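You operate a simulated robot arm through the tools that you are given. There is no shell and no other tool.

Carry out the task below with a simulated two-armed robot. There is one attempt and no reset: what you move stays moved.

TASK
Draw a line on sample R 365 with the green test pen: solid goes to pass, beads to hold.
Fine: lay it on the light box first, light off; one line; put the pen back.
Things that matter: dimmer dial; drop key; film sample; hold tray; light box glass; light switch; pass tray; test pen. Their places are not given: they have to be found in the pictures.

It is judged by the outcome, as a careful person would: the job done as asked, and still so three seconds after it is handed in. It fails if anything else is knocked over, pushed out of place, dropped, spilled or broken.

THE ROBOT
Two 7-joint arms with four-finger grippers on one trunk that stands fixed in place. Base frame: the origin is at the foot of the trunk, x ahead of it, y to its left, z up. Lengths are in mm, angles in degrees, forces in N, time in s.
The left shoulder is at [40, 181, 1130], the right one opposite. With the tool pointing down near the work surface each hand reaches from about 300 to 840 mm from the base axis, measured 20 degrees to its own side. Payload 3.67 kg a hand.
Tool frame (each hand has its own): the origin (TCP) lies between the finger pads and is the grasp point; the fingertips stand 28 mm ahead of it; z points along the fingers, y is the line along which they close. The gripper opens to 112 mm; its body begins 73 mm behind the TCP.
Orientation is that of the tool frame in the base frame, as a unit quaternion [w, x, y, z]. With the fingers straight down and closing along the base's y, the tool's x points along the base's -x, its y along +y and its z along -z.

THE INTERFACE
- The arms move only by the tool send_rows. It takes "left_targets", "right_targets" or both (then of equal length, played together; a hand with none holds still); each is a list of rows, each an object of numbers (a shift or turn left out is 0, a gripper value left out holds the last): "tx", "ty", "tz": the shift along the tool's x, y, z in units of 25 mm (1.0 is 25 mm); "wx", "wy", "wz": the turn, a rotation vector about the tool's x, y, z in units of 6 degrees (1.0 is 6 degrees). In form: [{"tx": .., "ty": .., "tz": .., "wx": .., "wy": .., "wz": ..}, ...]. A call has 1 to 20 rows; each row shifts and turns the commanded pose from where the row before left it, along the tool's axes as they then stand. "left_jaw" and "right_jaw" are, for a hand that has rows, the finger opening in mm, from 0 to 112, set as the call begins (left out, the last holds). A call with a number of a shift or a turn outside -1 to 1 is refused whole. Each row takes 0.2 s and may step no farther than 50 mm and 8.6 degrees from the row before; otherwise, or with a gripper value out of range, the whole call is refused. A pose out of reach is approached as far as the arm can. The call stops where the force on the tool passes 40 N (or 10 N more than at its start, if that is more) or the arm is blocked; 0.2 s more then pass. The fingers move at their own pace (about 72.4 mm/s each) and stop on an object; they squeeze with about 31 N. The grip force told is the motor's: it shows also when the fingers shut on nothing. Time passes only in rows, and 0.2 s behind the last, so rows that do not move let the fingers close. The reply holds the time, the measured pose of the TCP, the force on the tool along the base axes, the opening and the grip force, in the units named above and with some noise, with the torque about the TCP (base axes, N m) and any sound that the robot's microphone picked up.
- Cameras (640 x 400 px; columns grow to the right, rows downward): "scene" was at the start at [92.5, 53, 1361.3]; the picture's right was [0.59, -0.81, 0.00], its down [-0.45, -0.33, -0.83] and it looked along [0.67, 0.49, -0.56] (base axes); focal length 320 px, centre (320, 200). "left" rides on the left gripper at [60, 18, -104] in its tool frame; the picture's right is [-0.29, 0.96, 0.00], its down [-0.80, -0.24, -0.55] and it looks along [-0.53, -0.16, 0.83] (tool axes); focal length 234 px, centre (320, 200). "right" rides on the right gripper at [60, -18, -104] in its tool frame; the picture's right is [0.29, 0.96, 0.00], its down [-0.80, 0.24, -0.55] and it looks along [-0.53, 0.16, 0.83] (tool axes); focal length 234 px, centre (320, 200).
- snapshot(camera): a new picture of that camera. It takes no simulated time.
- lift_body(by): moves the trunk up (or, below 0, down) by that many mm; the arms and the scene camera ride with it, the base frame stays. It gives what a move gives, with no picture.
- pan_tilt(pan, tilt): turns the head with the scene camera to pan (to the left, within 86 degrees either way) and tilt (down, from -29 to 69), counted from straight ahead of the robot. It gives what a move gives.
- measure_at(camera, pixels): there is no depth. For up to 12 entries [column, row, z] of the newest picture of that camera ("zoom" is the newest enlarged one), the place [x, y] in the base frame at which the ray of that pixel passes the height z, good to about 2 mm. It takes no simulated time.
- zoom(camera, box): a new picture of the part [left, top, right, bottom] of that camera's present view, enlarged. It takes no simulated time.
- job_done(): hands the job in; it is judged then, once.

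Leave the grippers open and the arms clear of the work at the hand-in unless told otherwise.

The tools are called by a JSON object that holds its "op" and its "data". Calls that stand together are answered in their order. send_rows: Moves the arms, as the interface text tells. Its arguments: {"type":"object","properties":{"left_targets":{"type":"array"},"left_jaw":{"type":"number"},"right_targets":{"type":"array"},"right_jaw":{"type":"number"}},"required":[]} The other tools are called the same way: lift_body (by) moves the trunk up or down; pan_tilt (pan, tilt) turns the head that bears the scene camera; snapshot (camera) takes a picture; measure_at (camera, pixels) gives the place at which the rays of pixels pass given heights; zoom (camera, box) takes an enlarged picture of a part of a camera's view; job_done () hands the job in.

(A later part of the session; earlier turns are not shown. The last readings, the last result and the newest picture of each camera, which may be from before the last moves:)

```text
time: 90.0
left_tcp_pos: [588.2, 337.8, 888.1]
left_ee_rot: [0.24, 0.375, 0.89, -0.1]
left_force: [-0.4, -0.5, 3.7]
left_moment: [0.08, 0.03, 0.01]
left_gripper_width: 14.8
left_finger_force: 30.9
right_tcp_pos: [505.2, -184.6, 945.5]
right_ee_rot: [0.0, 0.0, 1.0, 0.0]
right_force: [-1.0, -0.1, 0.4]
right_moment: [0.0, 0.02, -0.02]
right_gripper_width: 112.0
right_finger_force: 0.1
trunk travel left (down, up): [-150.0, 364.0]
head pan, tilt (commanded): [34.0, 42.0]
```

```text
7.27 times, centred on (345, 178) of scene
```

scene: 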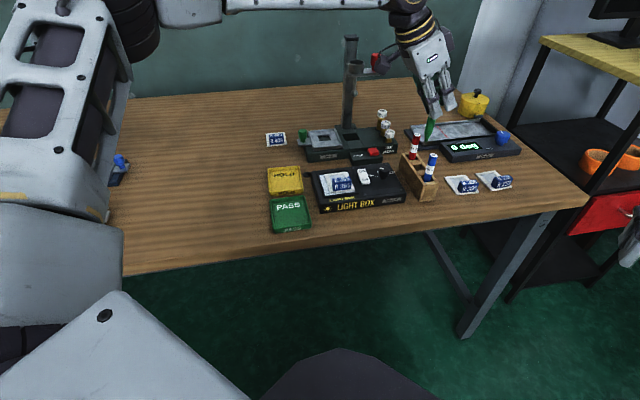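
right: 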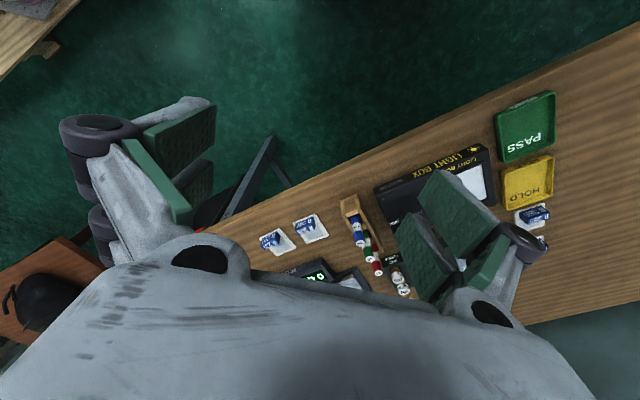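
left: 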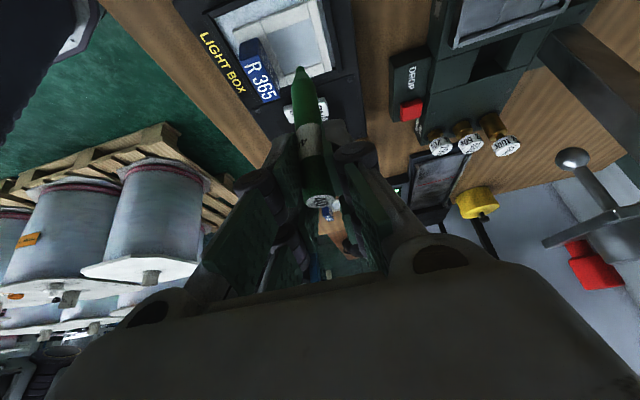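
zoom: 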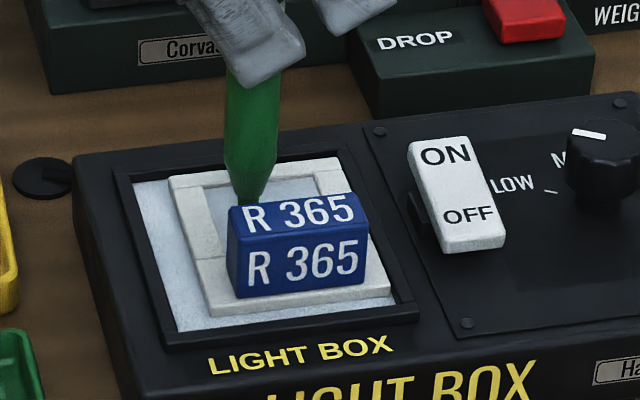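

The tip is already touching the film (3.7 N upward) about 10 mm inside the left edge and clear of the handle. I draw the one line now: a single stroke of 21 mm to the right across the film, at constant height.

{"op": "send_rows", "data": {"left_targets": [{"tx": -0.0909, "tz": 0.0525}, {"tx": -0.0909, "tz": 0.0525}, {"tx": -0.0909, "tz": 0.0525}, {"tx": -0.0909, "tz": 0.0525}, {"tx": -0.0909, "tz": 0.0525}, {"tx": -0.0909, "tz": 0.0525}, {"tx": -0.0909, "tz": 0.0525}, {"tx": -0.0909, "tz": 0.0525}]}}

{"op": "zoom", "data": {"camera": "left", "box": [220, 20, 360, 130]}}

{"op": "zoom", "data": {"camera": "scene", "box": [315, 150, 375, 205]}}

```text
time: 91.8
left_tcp_pos: [602.5, 324.5, 888.6]
left_ee_rot: [0.241, 0.374, 0.89, -0.1]
left_force: [-1.1, 1.3, 5.8]
left_moment: [0.14, 0.13, 0.0]
left_gripper_width: 14.4
left_finger_force: 30.9
right_tcp_pos: [504.0, -185.4, 945.2]
right_ee_rot: [0.0, 0.0, 1.0, -0.001]
right_force: [-0.2, 0.3, 0.2]
right_moment: [0.03, 0.01, 0.0]
right_gripper_width: 111.8
right_finger_force: 0.0
trunk travel left (down, up): [-150.0, 364.0]
head pan, tilt (commanded): [34.0, 42.0]
```

```text
3.64 times, centred on (290, 75) of left
```

zoom: 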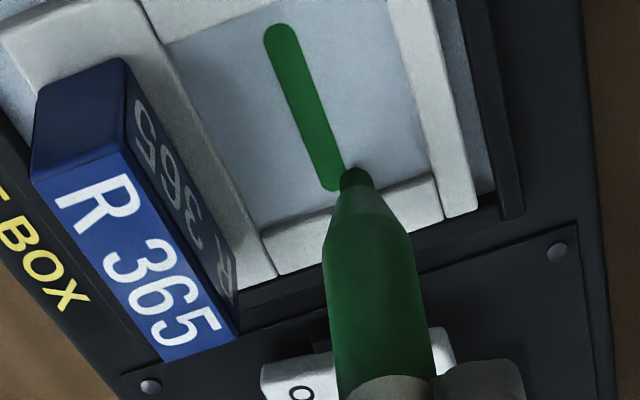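

```text
7.27 times, centred on (345, 178) of scene
```

zoom: 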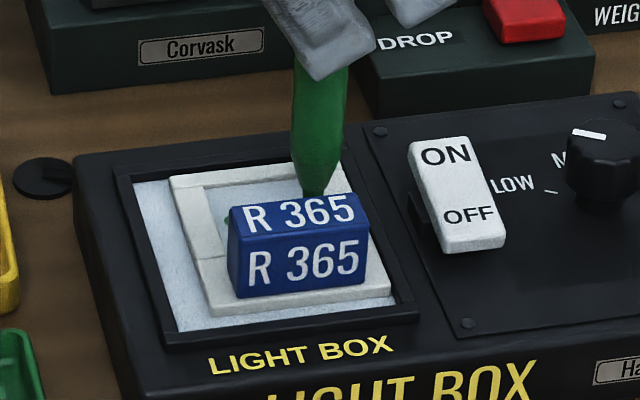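

A green line shows on the film, continuous so far. I lift the pen straight up 45 mm and check the film (no sideways motion).

{"op": "send_rows", "data": {"left_targets": [{"tx": -0.2, "tz": -0.3464}, {"tx": -0.2, "tz": -0.3464}, {"tx": -0.2, "tz": -0.3464}, {"tx": -0.3, "tz": -0.5196}]}}

{"op": "snapshot", "data": {"camera": "left"}}

{"op": "zoom", "data": {"camera": "left", "box": [200, 0, 380, 110]}}

{"op": "zoom", "data": {"camera": "scene", "box": [315, 145, 375, 205]}}

```text
time: 92.8
left_tcp_pos: [602.1, 324.3, 932.9]
left_ee_rot: [0.24, 0.374, 0.89, -0.1]
left_force: [-0.9, 0.5, 0.6]
left_moment: [0.01, -0.01, -0.06]
left_gripper_width: 15.0
left_finger_force: 31.1
right_tcp_pos: [504.8, -184.1, 946.2]
right_ee_rot: [0.001, 0.0, 1.0, 0.001]
right_force: [-0.4, -1.0, -1.1]
right_moment: [-0.01, -0.01, 0.0]
right_gripper_width: 112.0
right_finger_force: 0.1
trunk travel left (down, up): [-150.0, 364.0]
head pan, tilt (commanded): [34.0, 42.0]
```

```text
taken
```

left: 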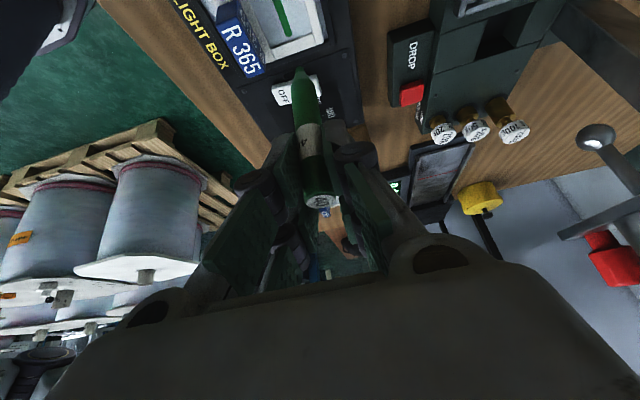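

```text
3.56 times, centred on (290, 55) of left
```

zoom: 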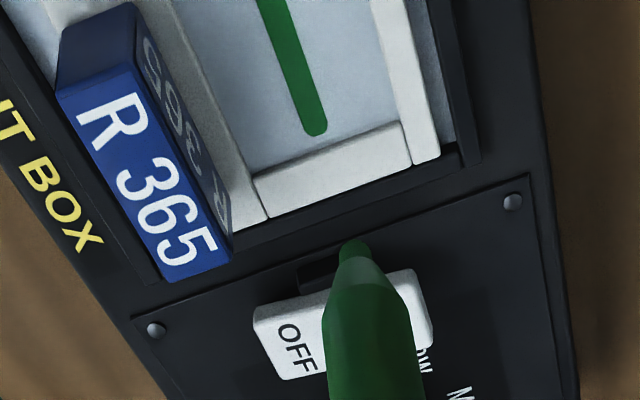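

```text
6.67 times, centred on (345, 175) of scene
```

zoom: 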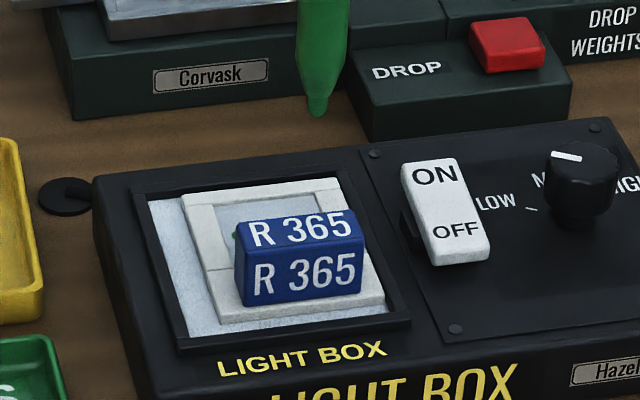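

The stroke is a single continuous green line; I'll judge it again later once it has had time to settle. Now the pen goes back: I raise 20 mm, retrace exactly to above its slot, and look.

{"op": "send_rows", "data": {"left_targets": [{"tx": -0.4, "tz": -0.6928}, {"tx": -0.76073, "ty": -0.0564, "tz": 0.234389}, {"tx": -0.76073, "ty": -0.0564, "tz": 0.234389}, {"tx": -0.76073, "ty": -0.0564, "tz": 0.234389}, {"tx": -0.76073, "ty": -0.0564, "tz": 0.234389}, {"tx": -0.76073, "ty": -0.0564, "tz": 0.234389}, {"tx": -0.76073, "ty": -0.0564, "tz": 0.234389}, {"tx": -0.76073, "ty": -0.0564, "tz": 0.234389}, {"tx": -0.76073, "ty": -0.0564, "tz": 0.234389}, {"tx": -0.76073, "ty": -0.0564, "tz": 0.234389}, {}]}}

{"op": "snapshot", "data": {"camera": "left"}}

{"op": "zoom", "data": {"camera": "scene", "box": [390, 60, 460, 200]}}

{"op": "zoom", "data": {"camera": "scene", "box": [315, 150, 375, 205]}}

```text
time: 95.2
left_tcp_pos: [715.9, 191.2, 992.1]
left_ee_rot: [0.24, 0.375, 0.89, -0.102]
left_force: [0.1, -0.1, -0.5]
left_moment: [-0.02, -0.02, 0.0]
left_gripper_width: 14.7
left_finger_force: 30.2
right_tcp_pos: [504.9, -184.5, 944.4]
right_ee_rot: [0.0, 0.0, 1.0, 0.001]
right_force: [0.4, 0.2, 0.5]
right_moment: [-0.02, -0.02, 0.05]
right_gripper_width: 111.8
right_finger_force: 0.1
trunk travel left (down, up): [-150.0, 364.0]
head pan, tilt (commanded): [34.0, 42.0]
```

```text
taken
```

left: 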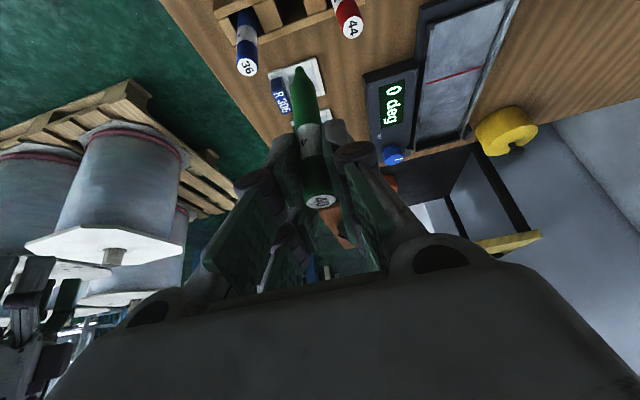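

```text
2.86 times, centred on (425, 130) of scene
```

zoom: 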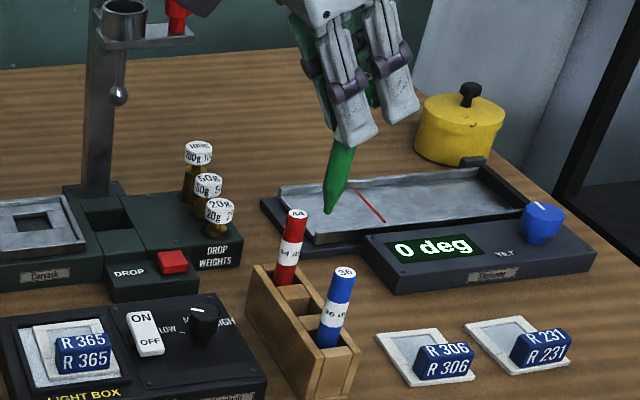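

```text
7.27 times, centred on (345, 178) of scene
```

zoom: 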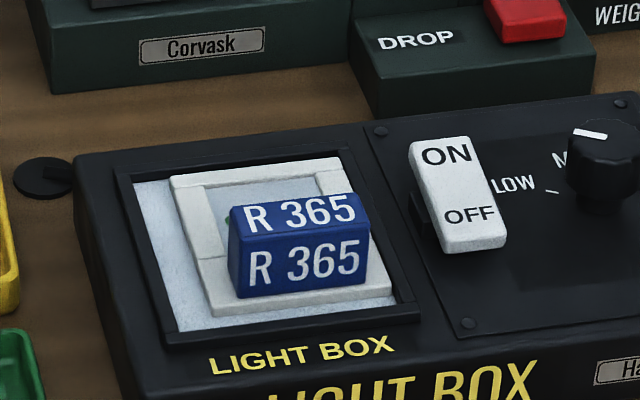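

The pen hangs as before (tip at (298,68), same as when lifted). I lower 80 mm straight down over the empty slot, then check.

{"op": "send_rows", "data": {"left_targets": [{"tx": 0.2, "tz": 0.3464}, {"tx": 0.2, "tz": 0.3464}, {"tx": 0.2, "tz": 0.3464}, {"tx": 0.2, "tz": 0.3464}, {"tx": 0.2, "tz": 0.3464}, {"tx": 0.2, "tz": 0.3464}, {"tx": 0.2, "tz": 0.3464}, {"tx": 0.2, "tz": 0.3464}, {}]}}

{"op": "zoom", "data": {"camera": "left", "box": [200, 0, 440, 220]}}

{"op": "zoom", "data": {"camera": "scene", "box": [390, 90, 460, 200]}}

```text
time: 97.2
left_tcp_pos: [714.9, 190.8, 912.2]
left_ee_rot: [0.24, 0.374, 0.89, -0.1]
left_force: [0.5, -0.3, 0.1]
left_moment: [0.0, 0.03, 0.0]
left_gripper_width: 14.6
left_finger_force: 31.2
right_tcp_pos: [504.5, -185.8, 945.6]
right_ee_rot: [0.0, 0.0, 1.0, 0.0]
right_force: [-0.1, -0.5, -0.6]
right_moment: [0.0, -0.01, 0.03]
right_gripper_width: 112.0
right_finger_force: 0.0
trunk travel left (down, up): [-150.0, 364.0]
head pan, tilt (commanded): [34.0, 42.0]
```

```text
1.82 times, centred on (320, 110) of left
```

zoom: 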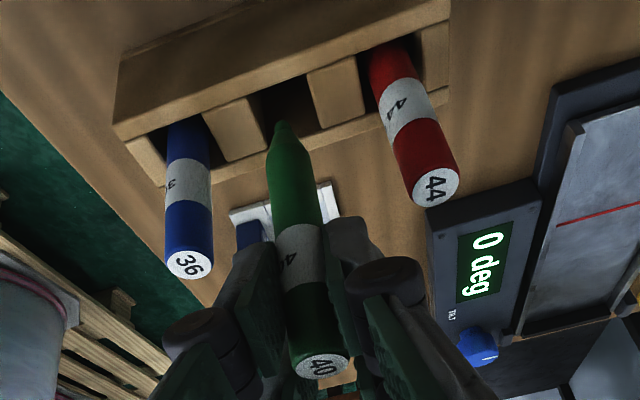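

```text
3.64 times, centred on (425, 145) of scene
```

zoom: 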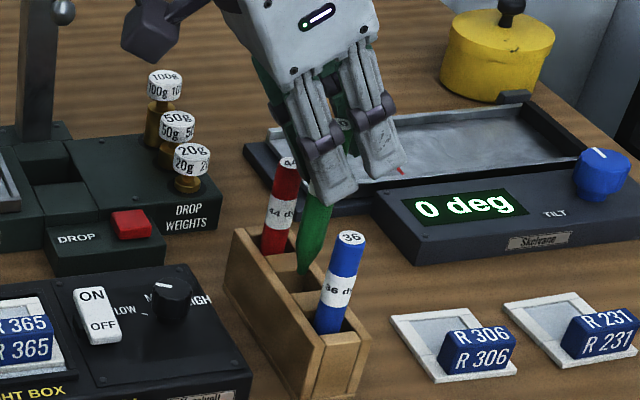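

The tip is right over the empty middle slot. I lower 40 mm more and check the force.

{"op": "send_rows", "data": {"left_targets": [{"tx": 0.1, "tz": 0.1732}, {"tx": 0.1, "tz": 0.1732}, {"tx": 0.1, "tz": 0.1732}, {"tx": 0.1, "tz": 0.1732}, {"tx": 0.1, "tz": 0.1732}, {"tx": 0.1, "tz": 0.1732}]}}

{"op": "send_rows", "data": {"left_targets": [{"tx": 0.1, "tz": 0.1732}, {"tx": 0.1, "tz": 0.1732}]}}

{"op": "zoom", "data": {"camera": "scene", "box": [390, 90, 460, 200]}}

```text
time: 98.6
left_tcp_pos: [715.1, 190.3, 882.0]
left_ee_rot: [0.239, 0.374, 0.89, -0.1]
left_force: [-1.2, -0.3, -1.6]
left_moment: [-0.01, 0.05, 0.01]
left_gripper_width: 14.9
left_finger_force: 30.9
right_tcp_pos: [505.1, -186.0, 945.8]
right_ee_rot: [0.0, 0.0, 1.0, -0.001]
right_force: [0.7, 0.4, 0.2]
right_moment: [0.01, -0.01, 0.01]
right_gripper_width: 112.1
right_finger_force: 0.0
trunk travel left (down, up): [-150.0, 364.0]
head pan, tilt (commanded): [34.0, 42.0]
```

```text
time: 99.2
left_tcp_pos: [716.2, 189.9, 872.0]
left_ee_rot: [0.239, 0.375, 0.89, -0.101]
left_force: [0.1, 0.0, 0.2]
left_moment: [-0.02, -0.03, 0.01]
left_gripper_width: 14.7
left_finger_force: 30.9
right_tcp_pos: [505.1, -184.2, 944.0]
right_ee_rot: [0.0, 0.001, 1.0, 0.0]
right_force: [0.2, 0.2, 0.7]
right_moment: [-0.03, 0.01, 0.0]
right_gripper_width: 112.1
right_finger_force: 0.1
trunk travel left (down, up): [-150.0, 364.0]
head pan, tilt (commanded): [34.0, 42.0]
```

```text
3.64 times, centred on (425, 145) of scene
```

zoom: 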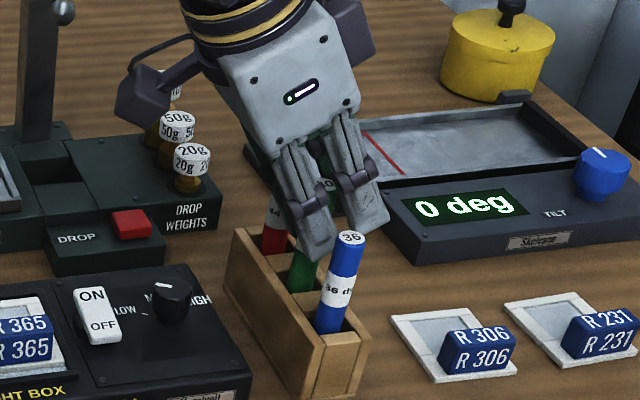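

No force; 10 mm remain to the grip height. I lower in 2.5 mm steps and feel for the bottom.

{"op": "send_rows", "data": {"left_targets": [{"tx": 0.05, "tz": 0.0866}, {"tx": 0.05, "tz": 0.0866}, {"tx": 0.03, "tz": 0.052}]}}

{"op": "send_rows", "data": {"left_targets": [{"tx": 0.03, "tz": 0.052}, {}]}}

{"op": "send_rows", "data": {"left_targets": [{"tx": 0.03, "tz": 0.052}, {}]}}

```text
time: 100.0
left_tcp_pos: [716.6, 189.7, 864.8]
left_ee_rot: [0.24, 0.374, 0.89, -0.1]
left_force: [0.7, 0.1, -0.1]
left_moment: [0.0, 0.01, 0.03]
left_gripper_width: 14.6
left_finger_force: 30.9
right_tcp_pos: [504.7, -184.2, 946.2]
right_ee_rot: [-0.001, 0.0, 1.0, 0.0]
right_force: [-0.2, 0.3, 0.8]
right_moment: [0.01, 0.01, -0.01]
right_gripper_width: 111.8
right_finger_force: 0.1
trunk travel left (down, up): [-150.0, 364.0]
head pan, tilt (commanded): [34.0, 42.0]
```

```text
time: 100.6
left_tcp_pos: [715.4, 191.0, 864.2]
left_ee_rot: [0.24, 0.374, 0.89, -0.1]
left_force: [0.2, -0.2, -0.7]
left_moment: [-0.04, -0.03, 0.01]
left_gripper_width: 14.8
left_finger_force: 31.2
right_tcp_pos: [504.2, -184.6, 945.9]
right_ee_rot: [0.0, 0.001, 1.0, 0.0]
right_force: [-0.3, 0.4, 0.0]
right_moment: [0.03, 0.01, 0.01]
right_gripper_width: 112.0
right_finger_force: 0.1
trunk travel left (down, up): [-150.0, 364.0]
head pan, tilt (commanded): [34.0, 42.0]
```

```text
time: 101.2
left_tcp_pos: [716.2, 189.8, 862.5]
left_ee_rot: [0.24, 0.374, 0.891, -0.099]
left_force: [-0.6, -0.4, -0.3]
left_moment: [-0.04, 0.01, 0.0]
left_gripper_width: 14.7
left_finger_force: 31.0
right_tcp_pos: [504.8, -186.7, 946.6]
right_ee_rot: [0.0, 0.0, 1.0, -0.001]
right_force: [-0.7, 0.1, 0.3]
right_moment: [0.0, -0.01, -0.03]
right_gripper_width: 111.9
right_finger_force: 0.0
trunk travel left (down, up): [-150.0, 364.0]
head pan, tilt (commanded): [34.0, 42.0]
```

I'm within 0.5 mm of the original grip height without resistance. One more 1 mm step to feel the floor of the slot, then release.

{"op": "send_rows", "data": {"left_targets": [{"tx": 0.02, "tz": 0.0346}, {}]}}

```text
time: 101.8
left_tcp_pos: [717.3, 190.5, 861.1]
left_ee_rot: [0.239, 0.374, 0.89, -0.1]
left_force: [0.4, -1.0, -0.6]
left_moment: [0.01, 0.01, -0.02]
left_gripper_width: 14.6
left_finger_force: 31.5
right_tcp_pos: [504.4, -185.5, 945.1]
right_ee_rot: [0.0, 0.001, 1.0, 0.0]
right_force: [0.0, -0.4, 1.4]
right_moment: [-0.03, -0.02, -0.01]
right_gripper_width: 112.0
right_finger_force: 0.0
trunk travel left (down, up): [-150.0, 364.0]
head pan, tilt (commanded): [34.0, 42.0]
```

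Still nothing; one more 1 mm step.

{"op": "send_rows", "data": {"left_targets": [{"tx": 0.02, "tz": 0.0346}, {}]}}

{"op": "zoom", "data": {"camera": "left", "box": [200, 60, 440, 260]}}

```text
time: 102.4
left_tcp_pos: [716.5, 191.0, 860.8]
left_ee_rot: [0.241, 0.374, 0.89, -0.102]
left_force: [1.6, 1.0, 3.7]
left_moment: [0.04, -0.04, -0.02]
left_gripper_width: 14.7
left_finger_force: 30.8
right_tcp_pos: [505.0, -184.1, 945.1]
right_ee_rot: [0.0, -0.001, 1.0, -0.001]
right_force: [-0.2, 0.4, -0.6]
right_moment: [-0.01, 0.02, -0.02]
right_gripper_width: 112.1
right_finger_force: 0.0
trunk travel left (down, up): [-150.0, 364.0]
head pan, tilt (commanded): [34.0, 42.0]
```

```text
2.00 times, centred on (320, 160) of left
```

zoom: 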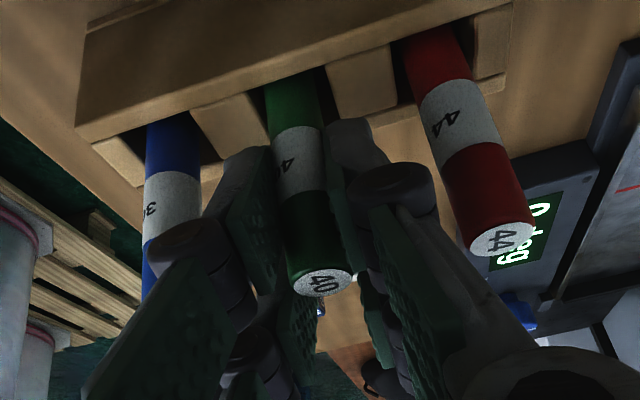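

The pen has touched the slot's floor (3.7 N). I open to 27 mm to release it.

{"op": "send_rows", "data": {"left_targets": [{}, {}, {}], "left_jaw": 27}}

{"op": "zoom", "data": {"camera": "left", "box": [200, 60, 440, 260]}}

```text
time: 103.2
left_tcp_pos: [715.8, 190.7, 861.5]
left_ee_rot: [0.24, 0.373, 0.891, -0.1]
left_force: [0.9, 0.1, 0.3]
left_moment: [0.02, 0.02, 0.01]
left_gripper_width: 27.0
left_finger_force: 0.1
right_tcp_pos: [504.1, -184.3, 944.2]
right_ee_rot: [0.0, 0.0, 1.0, 0.001]
right_force: [0.1, -0.3, -0.7]
right_moment: [-0.03, 0.03, 0.02]
right_gripper_width: 112.1
right_finger_force: 0.1
trunk travel left (down, up): [-150.0, 364.0]
head pan, tilt (commanded): [34.0, 42.0]
```

```text
2.00 times, centred on (320, 160) of left
```

zoom: 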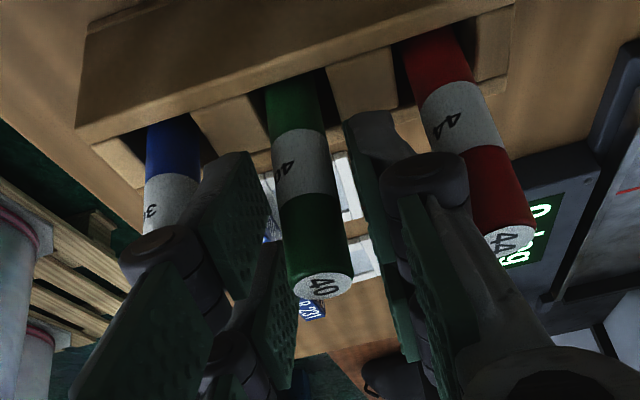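

Released; the pen stands by itself. I rise straight up 110 mm between the pens.

{"op": "send_rows", "data": {"left_targets": [{"tx": -0.2, "tz": -0.3464}, {"tx": -0.2, "tz": -0.3464}, {"tx": -0.2, "tz": -0.3464}, {"tx": -0.2, "tz": -0.3464}, {"tx": -0.2, "tz": -0.3464}, {"tx": -0.2, "tz": -0.3464}, {"tx": -0.2, "tz": -0.3464}, {"tx": -0.2, "tz": -0.3464}, {"tx": -0.2, "tz": -0.3464}, {"tx": -0.2, "tz": -0.3464}, {"tx": -0.2, "tz": -0.3464}]}}

{"op": "zoom", "data": {"camera": "scene", "box": [390, 90, 460, 210]}}

{"op": "zoom", "data": {"camera": "scene", "box": [315, 150, 375, 205]}}

```text
time: 105.6
left_tcp_pos: [714.2, 190.9, 972.0]
left_ee_rot: [0.24, 0.374, 0.891, -0.099]
left_force: [-0.3, 0.6, -1.1]
left_moment: [0.01, -0.02, -0.03]
left_gripper_width: 26.9
left_finger_force: 0.1
right_tcp_pos: [504.5, -183.9, 944.3]
right_ee_rot: [0.0, -0.001, 1.0, 0.0]
right_force: [-0.3, -0.6, -0.2]
right_moment: [-0.02, -0.02, 0.03]
right_gripper_width: 112.0
right_finger_force: 0.0
trunk travel left (down, up): [-150.0, 364.0]
head pan, tilt (commanded): [34.0, 42.0]
```

```text
3.33 times, centred on (425, 150) of scene
```

zoom: 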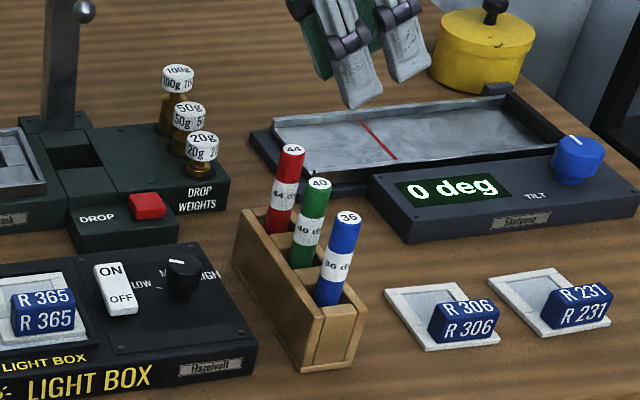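

```text
7.27 times, centred on (345, 178) of scene
```

zoom: 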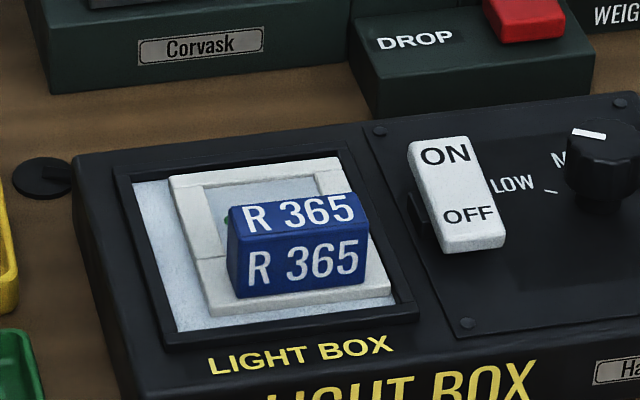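

The green pen is back in its slot, upright between red and blue. Now I retract over the light box, level the hand, turn it back to +43°, and look at the line.

{"op": "send_rows", "data": {"left_targets": [{"tx": 0.793, "ty": -0.0445, "tz": -0.389}, {"tx": 0.793, "ty": -0.0445, "tz": -0.389}, {"tx": 0.793, "ty": -0.0445, "tz": -0.389}, {"tx": 0.793, "ty": -0.0445, "tz": -0.389}, {"tx": 0.793, "ty": -0.0445, "tz": -0.389}, {"tx": 0.793, "ty": -0.0445, "tz": -0.389}, {"tx": 0.793, "ty": -0.0445, "tz": -0.389}, {"tx": 0.793, "ty": -0.0445, "tz": -0.389}, {"wy": 1}, {"wy": 1}, {"wy": 1}, {"wy": 1}, {"wy": 1}]}}

{"op": "send_rows", "data": {"left_targets": [{"wz": -1}, {"wz": -1}, {"wz": -1}, {"wz": -1}, {"wz": -1}, {"wz": -1}, {"wz": -1}, {"wz": -1}, {"wz": -1}, {"wz": -1}, {"wz": -1}, {"wz": -1}, {"wz": -1}, {"wz": -1}, {"wz": -0.75}]}}

{"op": "snapshot", "data": {"camera": "left"}}

{"op": "snapshot", "data": {"camera": "scene"}}

```text
time: 108.4
left_tcp_pos: [586.5, 309.4, 958.9]
left_ee_rot: [0.001, 0.387, 0.922, 0.0]
left_force: [0.5, 0.1, -0.3]
left_moment: [0.02, -0.01, 0.03]
left_gripper_width: 26.6
left_finger_force: 0.0
right_tcp_pos: [504.2, -185.5, 945.0]
right_ee_rot: [-0.002, -0.001, 1.0, 0.0]
right_force: [0.0, 0.2, 1.3]
right_moment: [0.02, 0.0, 0.01]
right_gripper_width: 112.1
right_finger_force: 0.1
trunk travel left (down, up): [-150.0, 364.0]
head pan, tilt (commanded): [34.0, 42.0]
```

```text
time: 111.6
left_tcp_pos: [586.9, 310.7, 959.8]
left_ee_rot: [0.001, -0.367, 0.93, 0.0]
left_force: [-0.3, 0.3, 0.7]
left_moment: [0.02, -0.01, 0.01]
left_gripper_width: 26.7
left_finger_force: 0.1
right_tcp_pos: [505.1, -185.7, 944.6]
right_ee_rot: [-0.001, 0.0, 1.0, 0.0]
right_force: [-0.8, -0.5, 0.5]
right_moment: [0.0, 0.0, 0.0]
right_gripper_width: 112.0
right_finger_force: 0.0
trunk travel left (down, up): [-150.0, 364.0]
head pan, tilt (commanded): [34.0, 42.0]
```

```text
taken
```

left: 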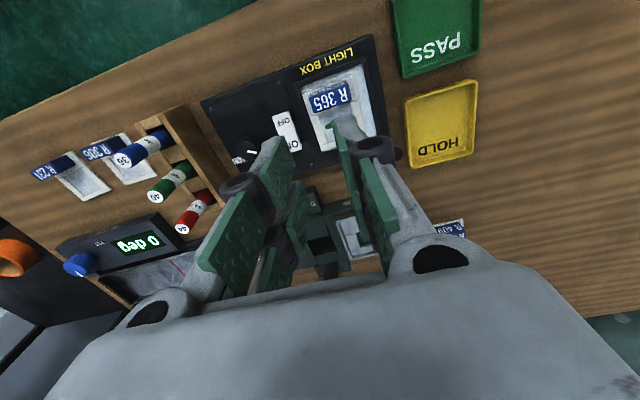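

```text
taken
```

scene: 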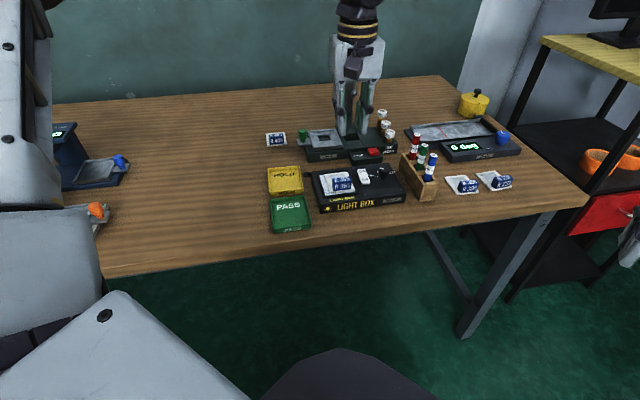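

I open the jaw to 64 mm to clear the view and zoom on the film.

{"op": "send_rows", "data": {"left_targets": [{}, {}], "left_jaw": 64}}

{"op": "zoom", "data": {"camera": "left", "box": [285, 60, 395, 170]}}

```text
time: 112.2
left_tcp_pos: [587.1, 310.0, 957.9]
left_ee_rot: [0.001, -0.366, 0.93, -0.002]
left_force: [-0.3, 0.8, -0.1]
left_moment: [0.02, -0.02, 0.0]
left_gripper_width: 64.0
left_finger_force: 0.1
right_tcp_pos: [505.2, -184.9, 945.6]
right_ee_rot: [-0.001, 0.0, 1.0, 0.0]
right_force: [0.0, 0.1, 0.1]
right_moment: [-0.02, 0.02, 0.01]
right_gripper_width: 112.0
right_finger_force: 0.0
trunk travel left (down, up): [-150.0, 364.0]
head pan, tilt (commanded): [34.0, 42.0]
```

```text
3.64 times, centred on (340, 115) of left
```

zoom: 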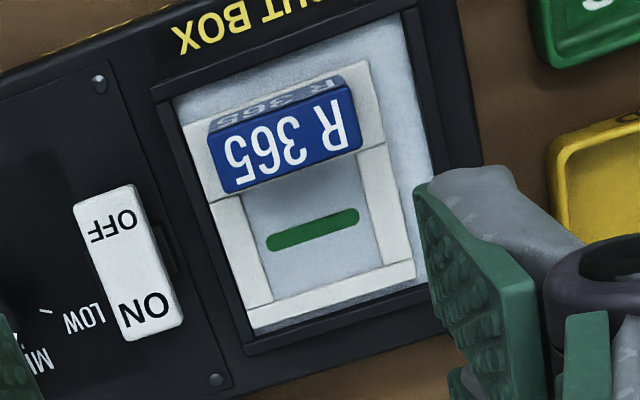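

Twenty seconds after drawing, the line is an unbroken bar. I zoom in harder to be sure there are no beads.

{"op": "zoom", "data": {"camera": "left", "box": [312, 105, 358, 140]}}

{"op": "zoom", "data": {"camera": "scene", "box": [260, 155, 340, 240]}}

```text
11.43 times, centred on (335, 122) of left
```

zoom: 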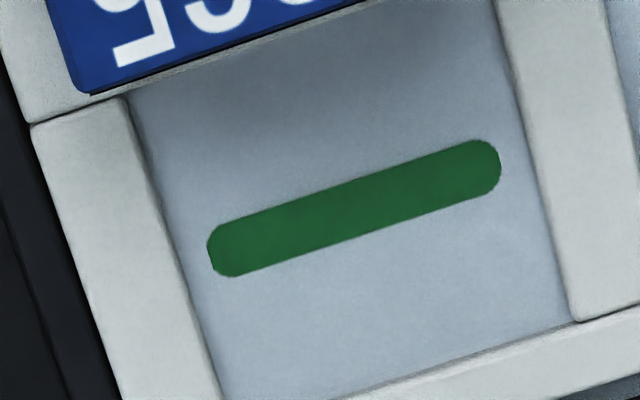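

```text
4.71 times, centred on (300, 198) of scene
```

zoom: 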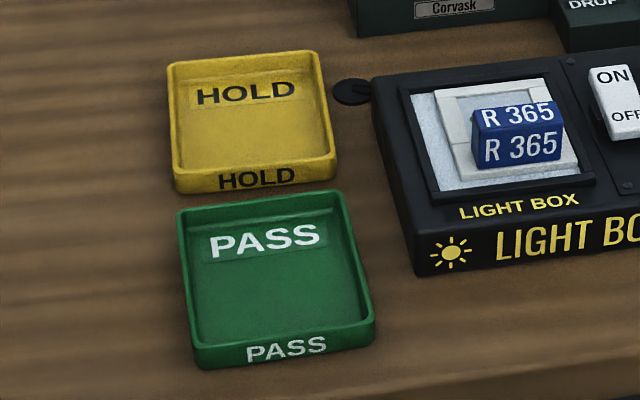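

The line is solid with no beading: R 365 goes to PASS. I move over its handle (13 mm back, 15 mm left in tool axes) and descend to about 45 mm above the grip height to verify.

{"op": "send_rows", "data": {"left_targets": [{"tx": 0.248, "ty": 0.596}, {"tz": 0.9}, {"tz": 0.9}, {"tz": 0.9}, {"tz": 0.6}, {}]}}

{"op": "zoom", "data": {"camera": "left", "box": [240, 80, 400, 200]}}

{"op": "zoom", "data": {"camera": "scene", "box": [305, 110, 385, 210]}}

```text
time: 113.6
left_tcp_pos: [572.1, 316.0, 878.3]
left_ee_rot: [0.002, -0.366, 0.931, 0.0]
left_force: [-1.5, 0.5, -0.3]
left_moment: [0.01, 0.01, 0.04]
left_gripper_width: 63.9
left_finger_force: 0.1
right_tcp_pos: [506.0, -185.0, 944.7]
right_ee_rot: [0.0, 0.0, 1.0, 0.0]
right_force: [0.1, 0.0, 1.4]
right_moment: [0.01, -0.02, -0.02]
right_gripper_width: 112.1
right_finger_force: 0.1
trunk travel left (down, up): [-150.0, 364.0]
head pan, tilt (commanded): [34.0, 42.0]
```

```text
3.33 times, centred on (320, 140) of left
```

zoom: 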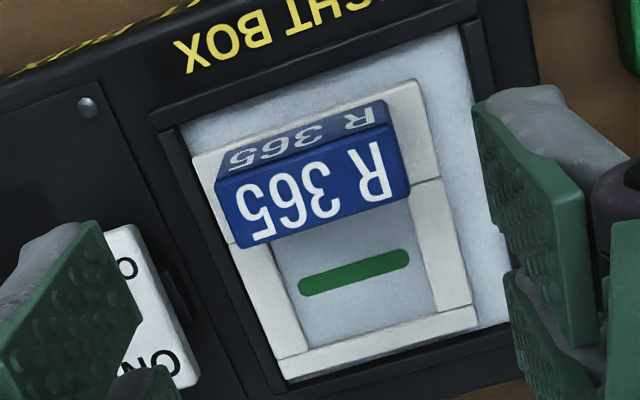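

```text
4.00 times, centred on (345, 160) of scene
```

zoom: 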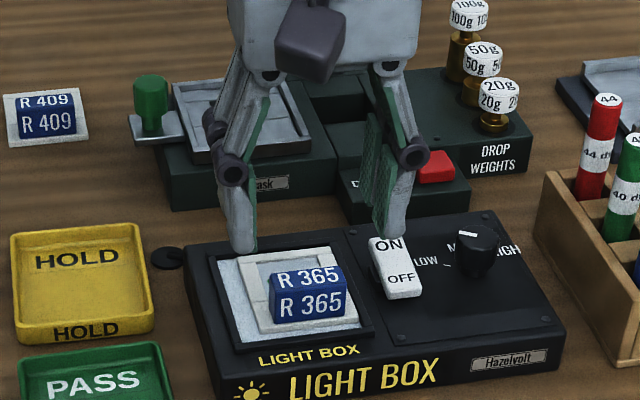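

The handle is centred (tool x≈+7, y≈0). The right finger would come near the rocker switch with the jaw this wide, so I narrow the jaw to 47 mm before descending to TCP z ≈ 827.

{"op": "send_rows", "data": {"left_targets": [{}, {}, {"tz": 0.5}, {"tz": 0.5}], "left_jaw": 47}}

{"op": "zoom", "data": {"camera": "left", "box": [240, 80, 400, 220]}}

{"op": "zoom", "data": {"camera": "scene", "box": [305, 130, 385, 210]}}

```text
time: 114.6
left_tcp_pos: [572.7, 316.1, 850.8]
left_ee_rot: [0.001, -0.366, 0.93, -0.001]
left_force: [0.1, -0.1, 0.3]
left_moment: [0.02, 0.02, 0.01]
left_gripper_width: 46.9
left_finger_force: 0.0
right_tcp_pos: [505.6, -185.4, 944.8]
right_ee_rot: [0.001, 0.0, 1.0, 0.0]
right_force: [-0.1, -0.1, 0.0]
right_moment: [0.0, 0.0, 0.0]
right_gripper_width: 112.3
right_finger_force: 0.0
trunk travel left (down, up): [-150.0, 364.0]
head pan, tilt (commanded): [34.0, 42.0]
```

```text
2.86 times, centred on (320, 150) of left
```

zoom: 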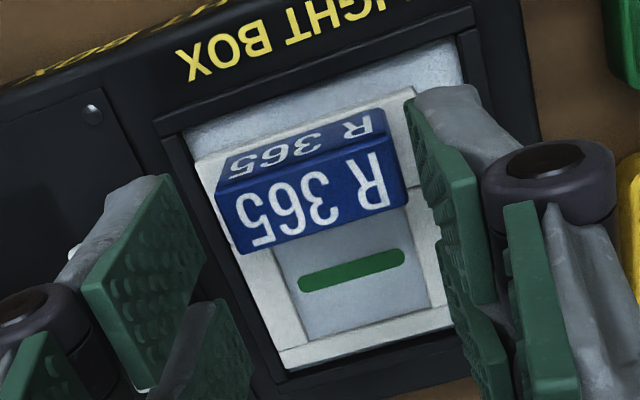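

```text
5.00 times, centred on (345, 170) of scene
```

zoom: 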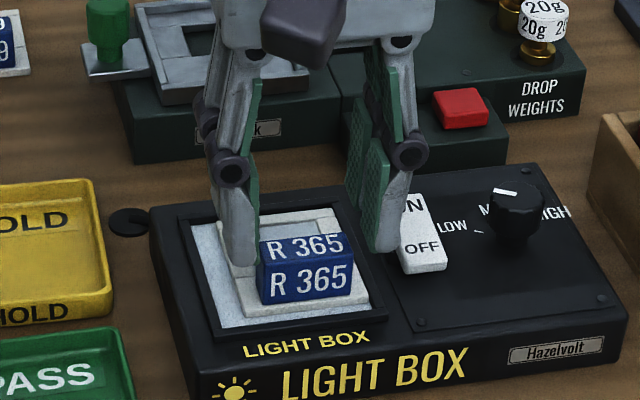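

Handle centred (x≈+7, y≈0) and the right finger's outer face has about 4–5 mm to the rocker. I narrow to 45 mm and descend the last 24 mm slowly.

{"op": "send_rows", "data": {"left_targets": [{}, {"tz": 0.2}, {"tz": 0.2}, {"tz": 0.2}, {"tz": 0.2}, {"tz": 0.16}], "left_jaw": 45}}

{"op": "zoom", "data": {"camera": "scene", "box": [315, 150, 375, 205]}}

{"op": "zoom", "data": {"camera": "left", "box": [240, 100, 400, 240]}}

```text
time: 116.0
left_tcp_pos: [573.0, 315.8, 827.7]
left_ee_rot: [0.001, -0.366, 0.931, -0.001]
left_force: [0.3, 0.4, 0.5]
left_moment: [0.03, -0.02, 0.02]
left_gripper_width: 45.0
left_finger_force: 0.1
right_tcp_pos: [505.0, -184.4, 945.2]
right_ee_rot: [0.0, 0.0, 1.0, -0.001]
right_force: [-0.6, 0.3, 0.0]
right_moment: [0.01, 0.04, 0.0]
right_gripper_width: 112.1
right_finger_force: 0.0
trunk travel left (down, up): [-150.0, 364.0]
head pan, tilt (commanded): [34.0, 42.0]
```

```text
7.27 times, centred on (345, 178) of scene
```

zoom: 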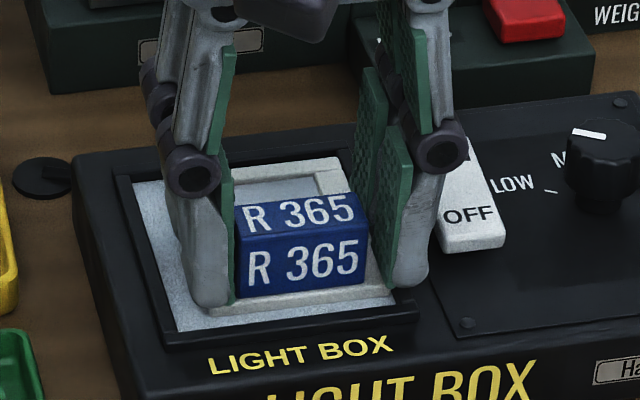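

```text
2.86 times, centred on (320, 170) of left
```

zoom: 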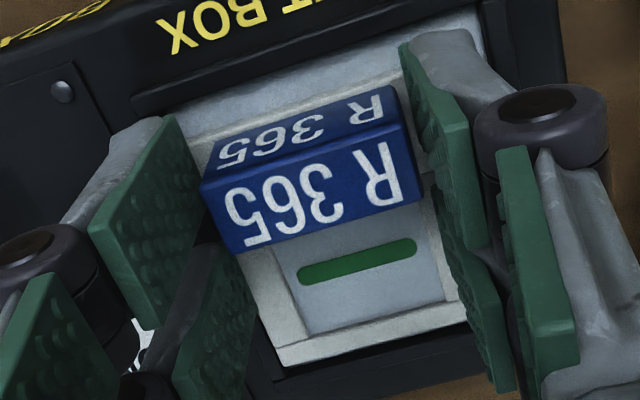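

No contact force and the rocker is untouched. The handle is between the pads; I close on it.

{"op": "send_rows", "data": {"left_targets": [{}, {}, {}], "left_jaw": 30}}

{"op": "zoom", "data": {"camera": "left", "box": [240, 100, 400, 240]}}

```text
time: 116.8
left_tcp_pos: [572.8, 315.4, 827.6]
left_ee_rot: [0.002, -0.366, 0.93, 0.0]
left_force: [-1.4, 1.6, 1.0]
left_moment: [0.05, 0.02, 0.11]
left_gripper_width: 39.0
left_finger_force: 31.2
right_tcp_pos: [504.8, -184.7, 946.0]
right_ee_rot: [0.0, 0.0, 1.0, 0.0]
right_force: [0.7, 0.5, 0.1]
right_moment: [-0.03, -0.01, 0.01]
right_gripper_width: 111.9
right_finger_force: 0.0
trunk travel left (down, up): [-150.0, 364.0]
head pan, tilt (commanded): [34.0, 42.0]
```

```text
2.86 times, centred on (320, 170) of left
```

zoom: 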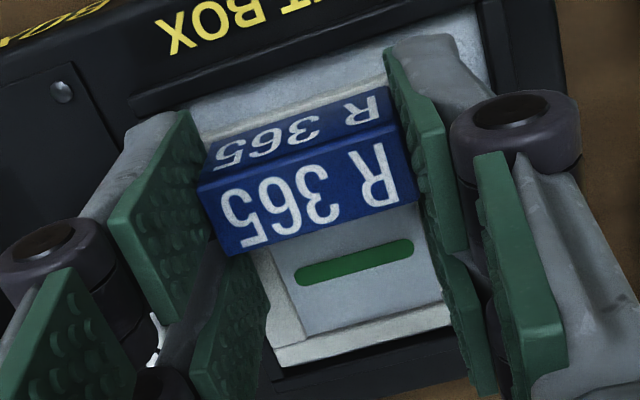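

Gripped at 39 mm. I lift the card 62 mm and carry it left over the PASS tray (centre about (460,374)).

{"op": "send_rows", "data": {"left_targets": [{"tz": -0.2}, {"tz": -0.5}, {"tz": -0.9}, {"tz": -0.9}]}}

{"op": "send_rows", "data": {"left_targets": [{"tx": 0.403, "ty": 0.8}, {"tx": 0.403, "ty": 0.8}, {"tx": 0.403, "ty": 0.8}, {"tx": 0.403, "ty": 0.8}, {"tx": 0.403, "ty": 0.8}, {"tx": 0.403, "ty": 0.8}, {"wz": -0.3}, {}]}}

{"op": "snapshot", "data": {"camera": "left"}}

{"op": "snapshot", "data": {"camera": "scene"}}

```text
time: 117.8
left_tcp_pos: [570.1, 317.4, 890.2]
left_ee_rot: [0.001, -0.366, 0.931, 0.0]
left_force: [-0.5, -0.8, -0.5]
left_moment: [0.04, -0.03, 0.02]
left_gripper_width: 38.8
left_finger_force: 31.2
right_tcp_pos: [505.2, -184.9, 945.8]
right_ee_rot: [0.0, 0.0, 1.0, -0.001]
right_force: [-0.6, 0.3, 0.4]
right_moment: [0.02, 0.01, -0.04]
right_gripper_width: 112.1
right_finger_force: 0.0
trunk travel left (down, up): [-150.0, 364.0]
head pan, tilt (commanded): [34.0, 42.0]
```

```text
time: 119.6
left_tcp_pos: [445.9, 364.1, 890.6]
left_ee_rot: [0.002, -0.381, 0.925, -0.001]
left_force: [-0.4, 0.4, -0.1]
left_moment: [0.01, -0.04, 0.0]
left_gripper_width: 38.7
left_finger_force: 31.5
right_tcp_pos: [504.0, -183.6, 946.2]
right_ee_rot: [0.0, 0.0, 1.0, -0.001]
right_force: [1.0, -0.3, 0.7]
right_moment: [-0.02, 0.05, 0.03]
right_gripper_width: 112.1
right_finger_force: 0.1
trunk travel left (down, up): [-150.0, 364.0]
head pan, tilt (commanded): [34.0, 42.0]
```

```text
taken
```

left: 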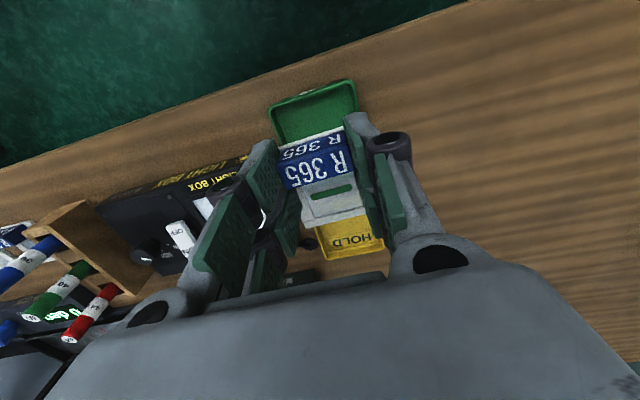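

```text
taken
```

scene: 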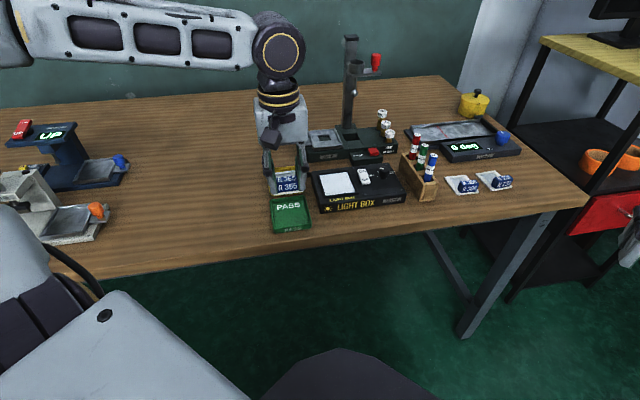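

The card is over the tray zone; the green tray's near edge is at (270,105)–(352,80). I zoom to measure tray edges relative to the card.

{"op": "zoom", "data": {"camera": "left", "box": [240, 65, 400, 205]}}

{"op": "zoom", "data": {"camera": "scene", "box": [250, 130, 330, 245]}}

```text
2.86 times, centred on (320, 135) of left
```

zoom: 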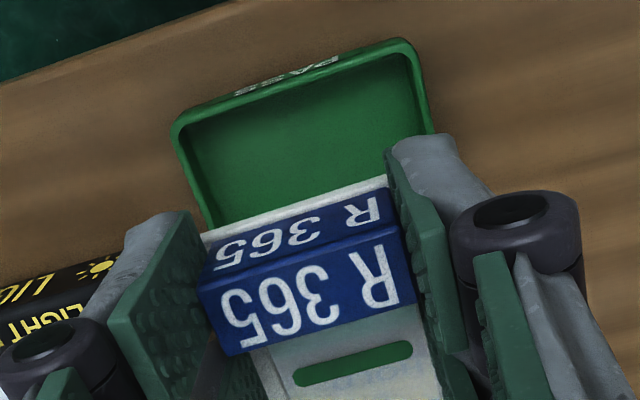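

```text
3.48 times, centred on (290, 188) of scene
```

zoom: 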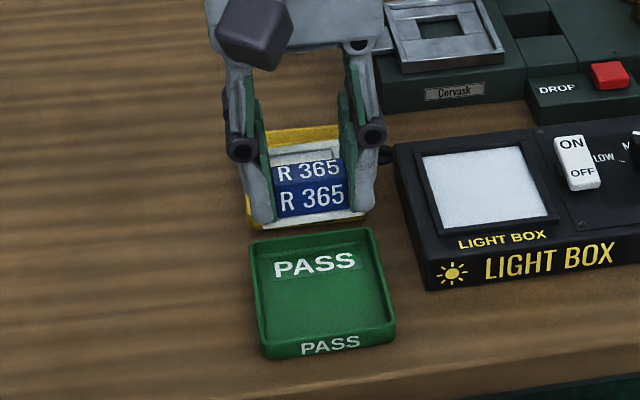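

Tool-relative, the tray's inner near rim is at x≈25, width −38…+34 in y; the card's near edge is at x≈17. I shift 4 mm outward and 2 mm right, lower 55 mm, and check.

{"op": "send_rows", "data": {"left_targets": [{"tx": -0.17, "ty": -0.07}, {"tz": 0.8}, {"tz": 0.8}, {"tz": 0.6}, {}]}}

{"op": "zoom", "data": {"camera": "left", "box": [240, 65, 400, 225]}}

{"op": "zoom", "data": {"camera": "scene", "box": [250, 150, 330, 245]}}

```text
time: 120.8
left_tcp_pos: [449.2, 365.0, 834.4]
left_ee_rot: [0.0, -0.38, 0.925, -0.001]
left_force: [1.2, 0.7, 0.0]
left_moment: [0.01, 0.0, 0.01]
left_gripper_width: 38.7
left_finger_force: 31.2
right_tcp_pos: [504.9, -185.0, 945.2]
right_ee_rot: [0.0, 0.0, 1.0, 0.0]
right_force: [-0.5, -0.3, -0.2]
right_moment: [0.01, -0.02, 0.02]
right_gripper_width: 112.1
right_finger_force: 0.0
trunk travel left (down, up): [-150.0, 364.0]
head pan, tilt (commanded): [34.0, 42.0]
```

```text
2.50 times, centred on (320, 145) of left
```

zoom: 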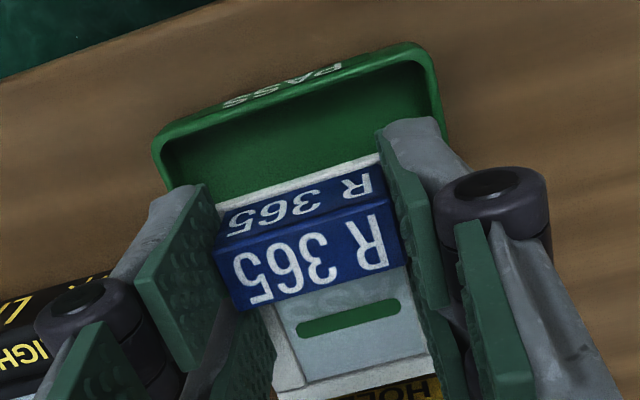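

```text
4.21 times, centred on (290, 198) of scene
```

zoom: 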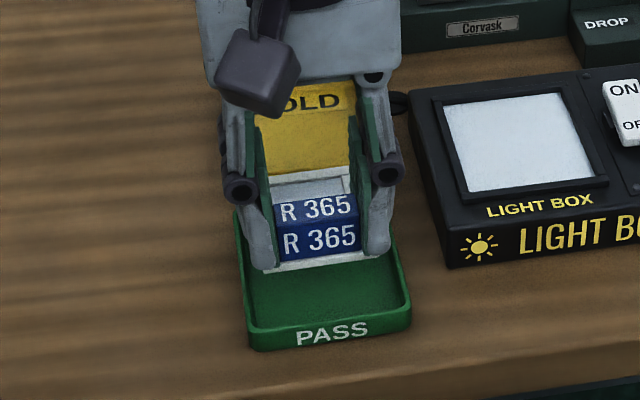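

The card is inside the tray outline: rim at x≈27 vs card edge 18, centred sideways. I lower 26 mm, then feel for the tray floor in small steps.

{"op": "send_rows", "data": {"left_targets": [{"tz": 0.3}, {"tz": 0.3}, {"tz": 0.3}, {"tz": 0.14}]}}

{"op": "send_rows", "data": {"left_targets": [{"tz": 0.06}, {"tz": 0.06}]}}

{"op": "send_rows", "data": {"left_targets": [{"tz": 0.06}]}}

{"op": "send_rows", "data": {"left_targets": [{"tz": 0.05}]}}

```text
time: 121.8
left_tcp_pos: [449.9, 364.7, 809.3]
left_ee_rot: [0.001, -0.38, 0.925, 0.0]
left_force: [-0.4, 0.8, 0.3]
left_moment: [0.02, 0.03, -0.02]
left_gripper_width: 38.9
left_finger_force: 30.6
right_tcp_pos: [505.0, -185.5, 945.2]
right_ee_rot: [0.0, 0.0, 1.0, 0.001]
right_force: [1.0, 0.5, -0.3]
right_moment: [0.02, 0.0, -0.02]
right_gripper_width: 111.8
right_finger_force: 0.1
trunk travel left (down, up): [-150.0, 364.0]
head pan, tilt (commanded): [34.0, 42.0]
```

```text
time: 122.4
left_tcp_pos: [450.6, 365.8, 804.4]
left_ee_rot: [0.001, -0.38, 0.925, 0.0]
left_force: [-0.2, -0.4, -0.4]
left_moment: [0.03, 0.02, 0.0]
left_gripper_width: 38.8
left_finger_force: 31.2
right_tcp_pos: [504.2, -185.4, 944.5]
right_ee_rot: [0.0, 0.0, 1.0, 0.0]
right_force: [0.0, 0.3, -0.1]
right_moment: [-0.01, -0.04, -0.01]
right_gripper_width: 111.9
right_finger_force: 0.0
trunk travel left (down, up): [-150.0, 364.0]
head pan, tilt (commanded): [34.0, 42.0]
```

```text
time: 122.8
left_tcp_pos: [448.9, 365.1, 804.5]
left_ee_rot: [0.001, -0.38, 0.925, -0.001]
left_force: [0.4, -0.1, -0.3]
left_moment: [0.02, 0.04, 0.01]
left_gripper_width: 38.8
left_finger_force: 30.7
right_tcp_pos: [503.9, -184.0, 944.7]
right_ee_rot: [0.0, 0.0, 1.0, 0.001]
right_force: [-0.3, 0.0, -0.4]
right_moment: [-0.02, 0.04, -0.01]
right_gripper_width: 112.0
right_finger_force: 0.0
trunk travel left (down, up): [-150.0, 364.0]
head pan, tilt (commanded): [34.0, 42.0]
```

```text
time: 123.2
left_tcp_pos: [450.3, 366.9, 802.3]
left_ee_rot: [0.001, -0.38, 0.925, -0.001]
left_force: [0.5, 0.2, -0.2]
left_moment: [-0.03, 0.01, 0.01]
left_gripper_width: 39.1
left_finger_force: 31.0
right_tcp_pos: [504.0, -184.4, 946.1]
right_ee_rot: [0.0, 0.0, 1.0, 0.0]
right_force: [-0.5, 0.1, 0.4]
right_moment: [0.01, 0.02, 0.01]
right_gripper_width: 112.2
right_finger_force: 0.1
trunk travel left (down, up): [-150.0, 364.0]
head pan, tilt (commanded): [34.0, 42.0]
```

No contact yet at TCP 802. I continue in 1.25 mm steps.

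{"op": "send_rows", "data": {"left_targets": [{"tz": 0.05}]}}

{"op": "send_rows", "data": {"left_targets": [{"tz": 0.05}]}}

{"op": "send_rows", "data": {"left_targets": [{"tz": 0.04}]}}

{"op": "zoom", "data": {"camera": "scene", "box": [260, 180, 320, 245]}}

```text
time: 123.6
left_tcp_pos: [450.4, 364.9, 801.2]
left_ee_rot: [0.002, -0.38, 0.925, -0.002]
left_force: [0.1, -0.5, -0.7]
left_moment: [0.03, 0.0, 0.0]
left_gripper_width: 38.6
left_finger_force: 31.0
right_tcp_pos: [505.9, -184.8, 945.1]
right_ee_rot: [0.0, 0.0, 1.0, 0.0]
right_force: [-0.1, -0.3, -0.5]
right_moment: [0.04, -0.01, 0.04]
right_gripper_width: 111.7
right_finger_force: 0.0
trunk travel left (down, up): [-150.0, 364.0]
head pan, tilt (commanded): [34.0, 42.0]
```

```text
time: 124.0
left_tcp_pos: [450.7, 365.1, 801.1]
left_ee_rot: [0.002, -0.38, 0.925, -0.001]
left_force: [0.2, 2.2, 8.6]
left_moment: [0.15, 0.11, -0.02]
left_gripper_width: 38.6
left_finger_force: 31.0
right_tcp_pos: [504.1, -185.0, 946.3]
right_ee_rot: [0.001, 0.0, 1.0, 0.0]
right_force: [0.0, 0.3, 0.3]
right_moment: [-0.01, -0.01, -0.01]
right_gripper_width: 112.0
right_finger_force: 0.0
trunk travel left (down, up): [-150.0, 364.0]
head pan, tilt (commanded): [34.0, 42.0]
```

```text
time: 124.4
left_tcp_pos: [450.8, 365.3, 800.1]
left_ee_rot: [0.003, -0.38, 0.925, -0.001]
left_force: [0.5, 5.1, 17.0]
left_moment: [0.2, 0.07, 0.01]
left_gripper_width: 38.9
left_finger_force: 30.8
right_tcp_pos: [504.1, -185.6, 946.0]
right_ee_rot: [-0.001, 0.0, 1.0, 0.0]
right_force: [-0.3, 0.6, -0.2]
right_moment: [-0.01, 0.01, 0.03]
right_gripper_width: 112.1
right_finger_force: 0.1
trunk travel left (down, up): [-150.0, 364.0]
head pan, tilt (commanded): [34.0, 42.0]
```

```text
6.15 times, centred on (290, 212) of scene
```

zoom: 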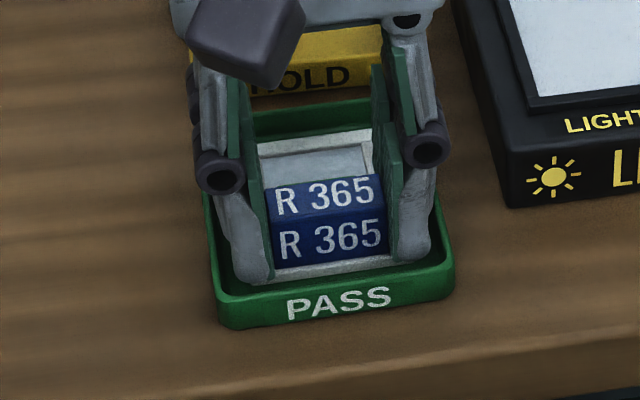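

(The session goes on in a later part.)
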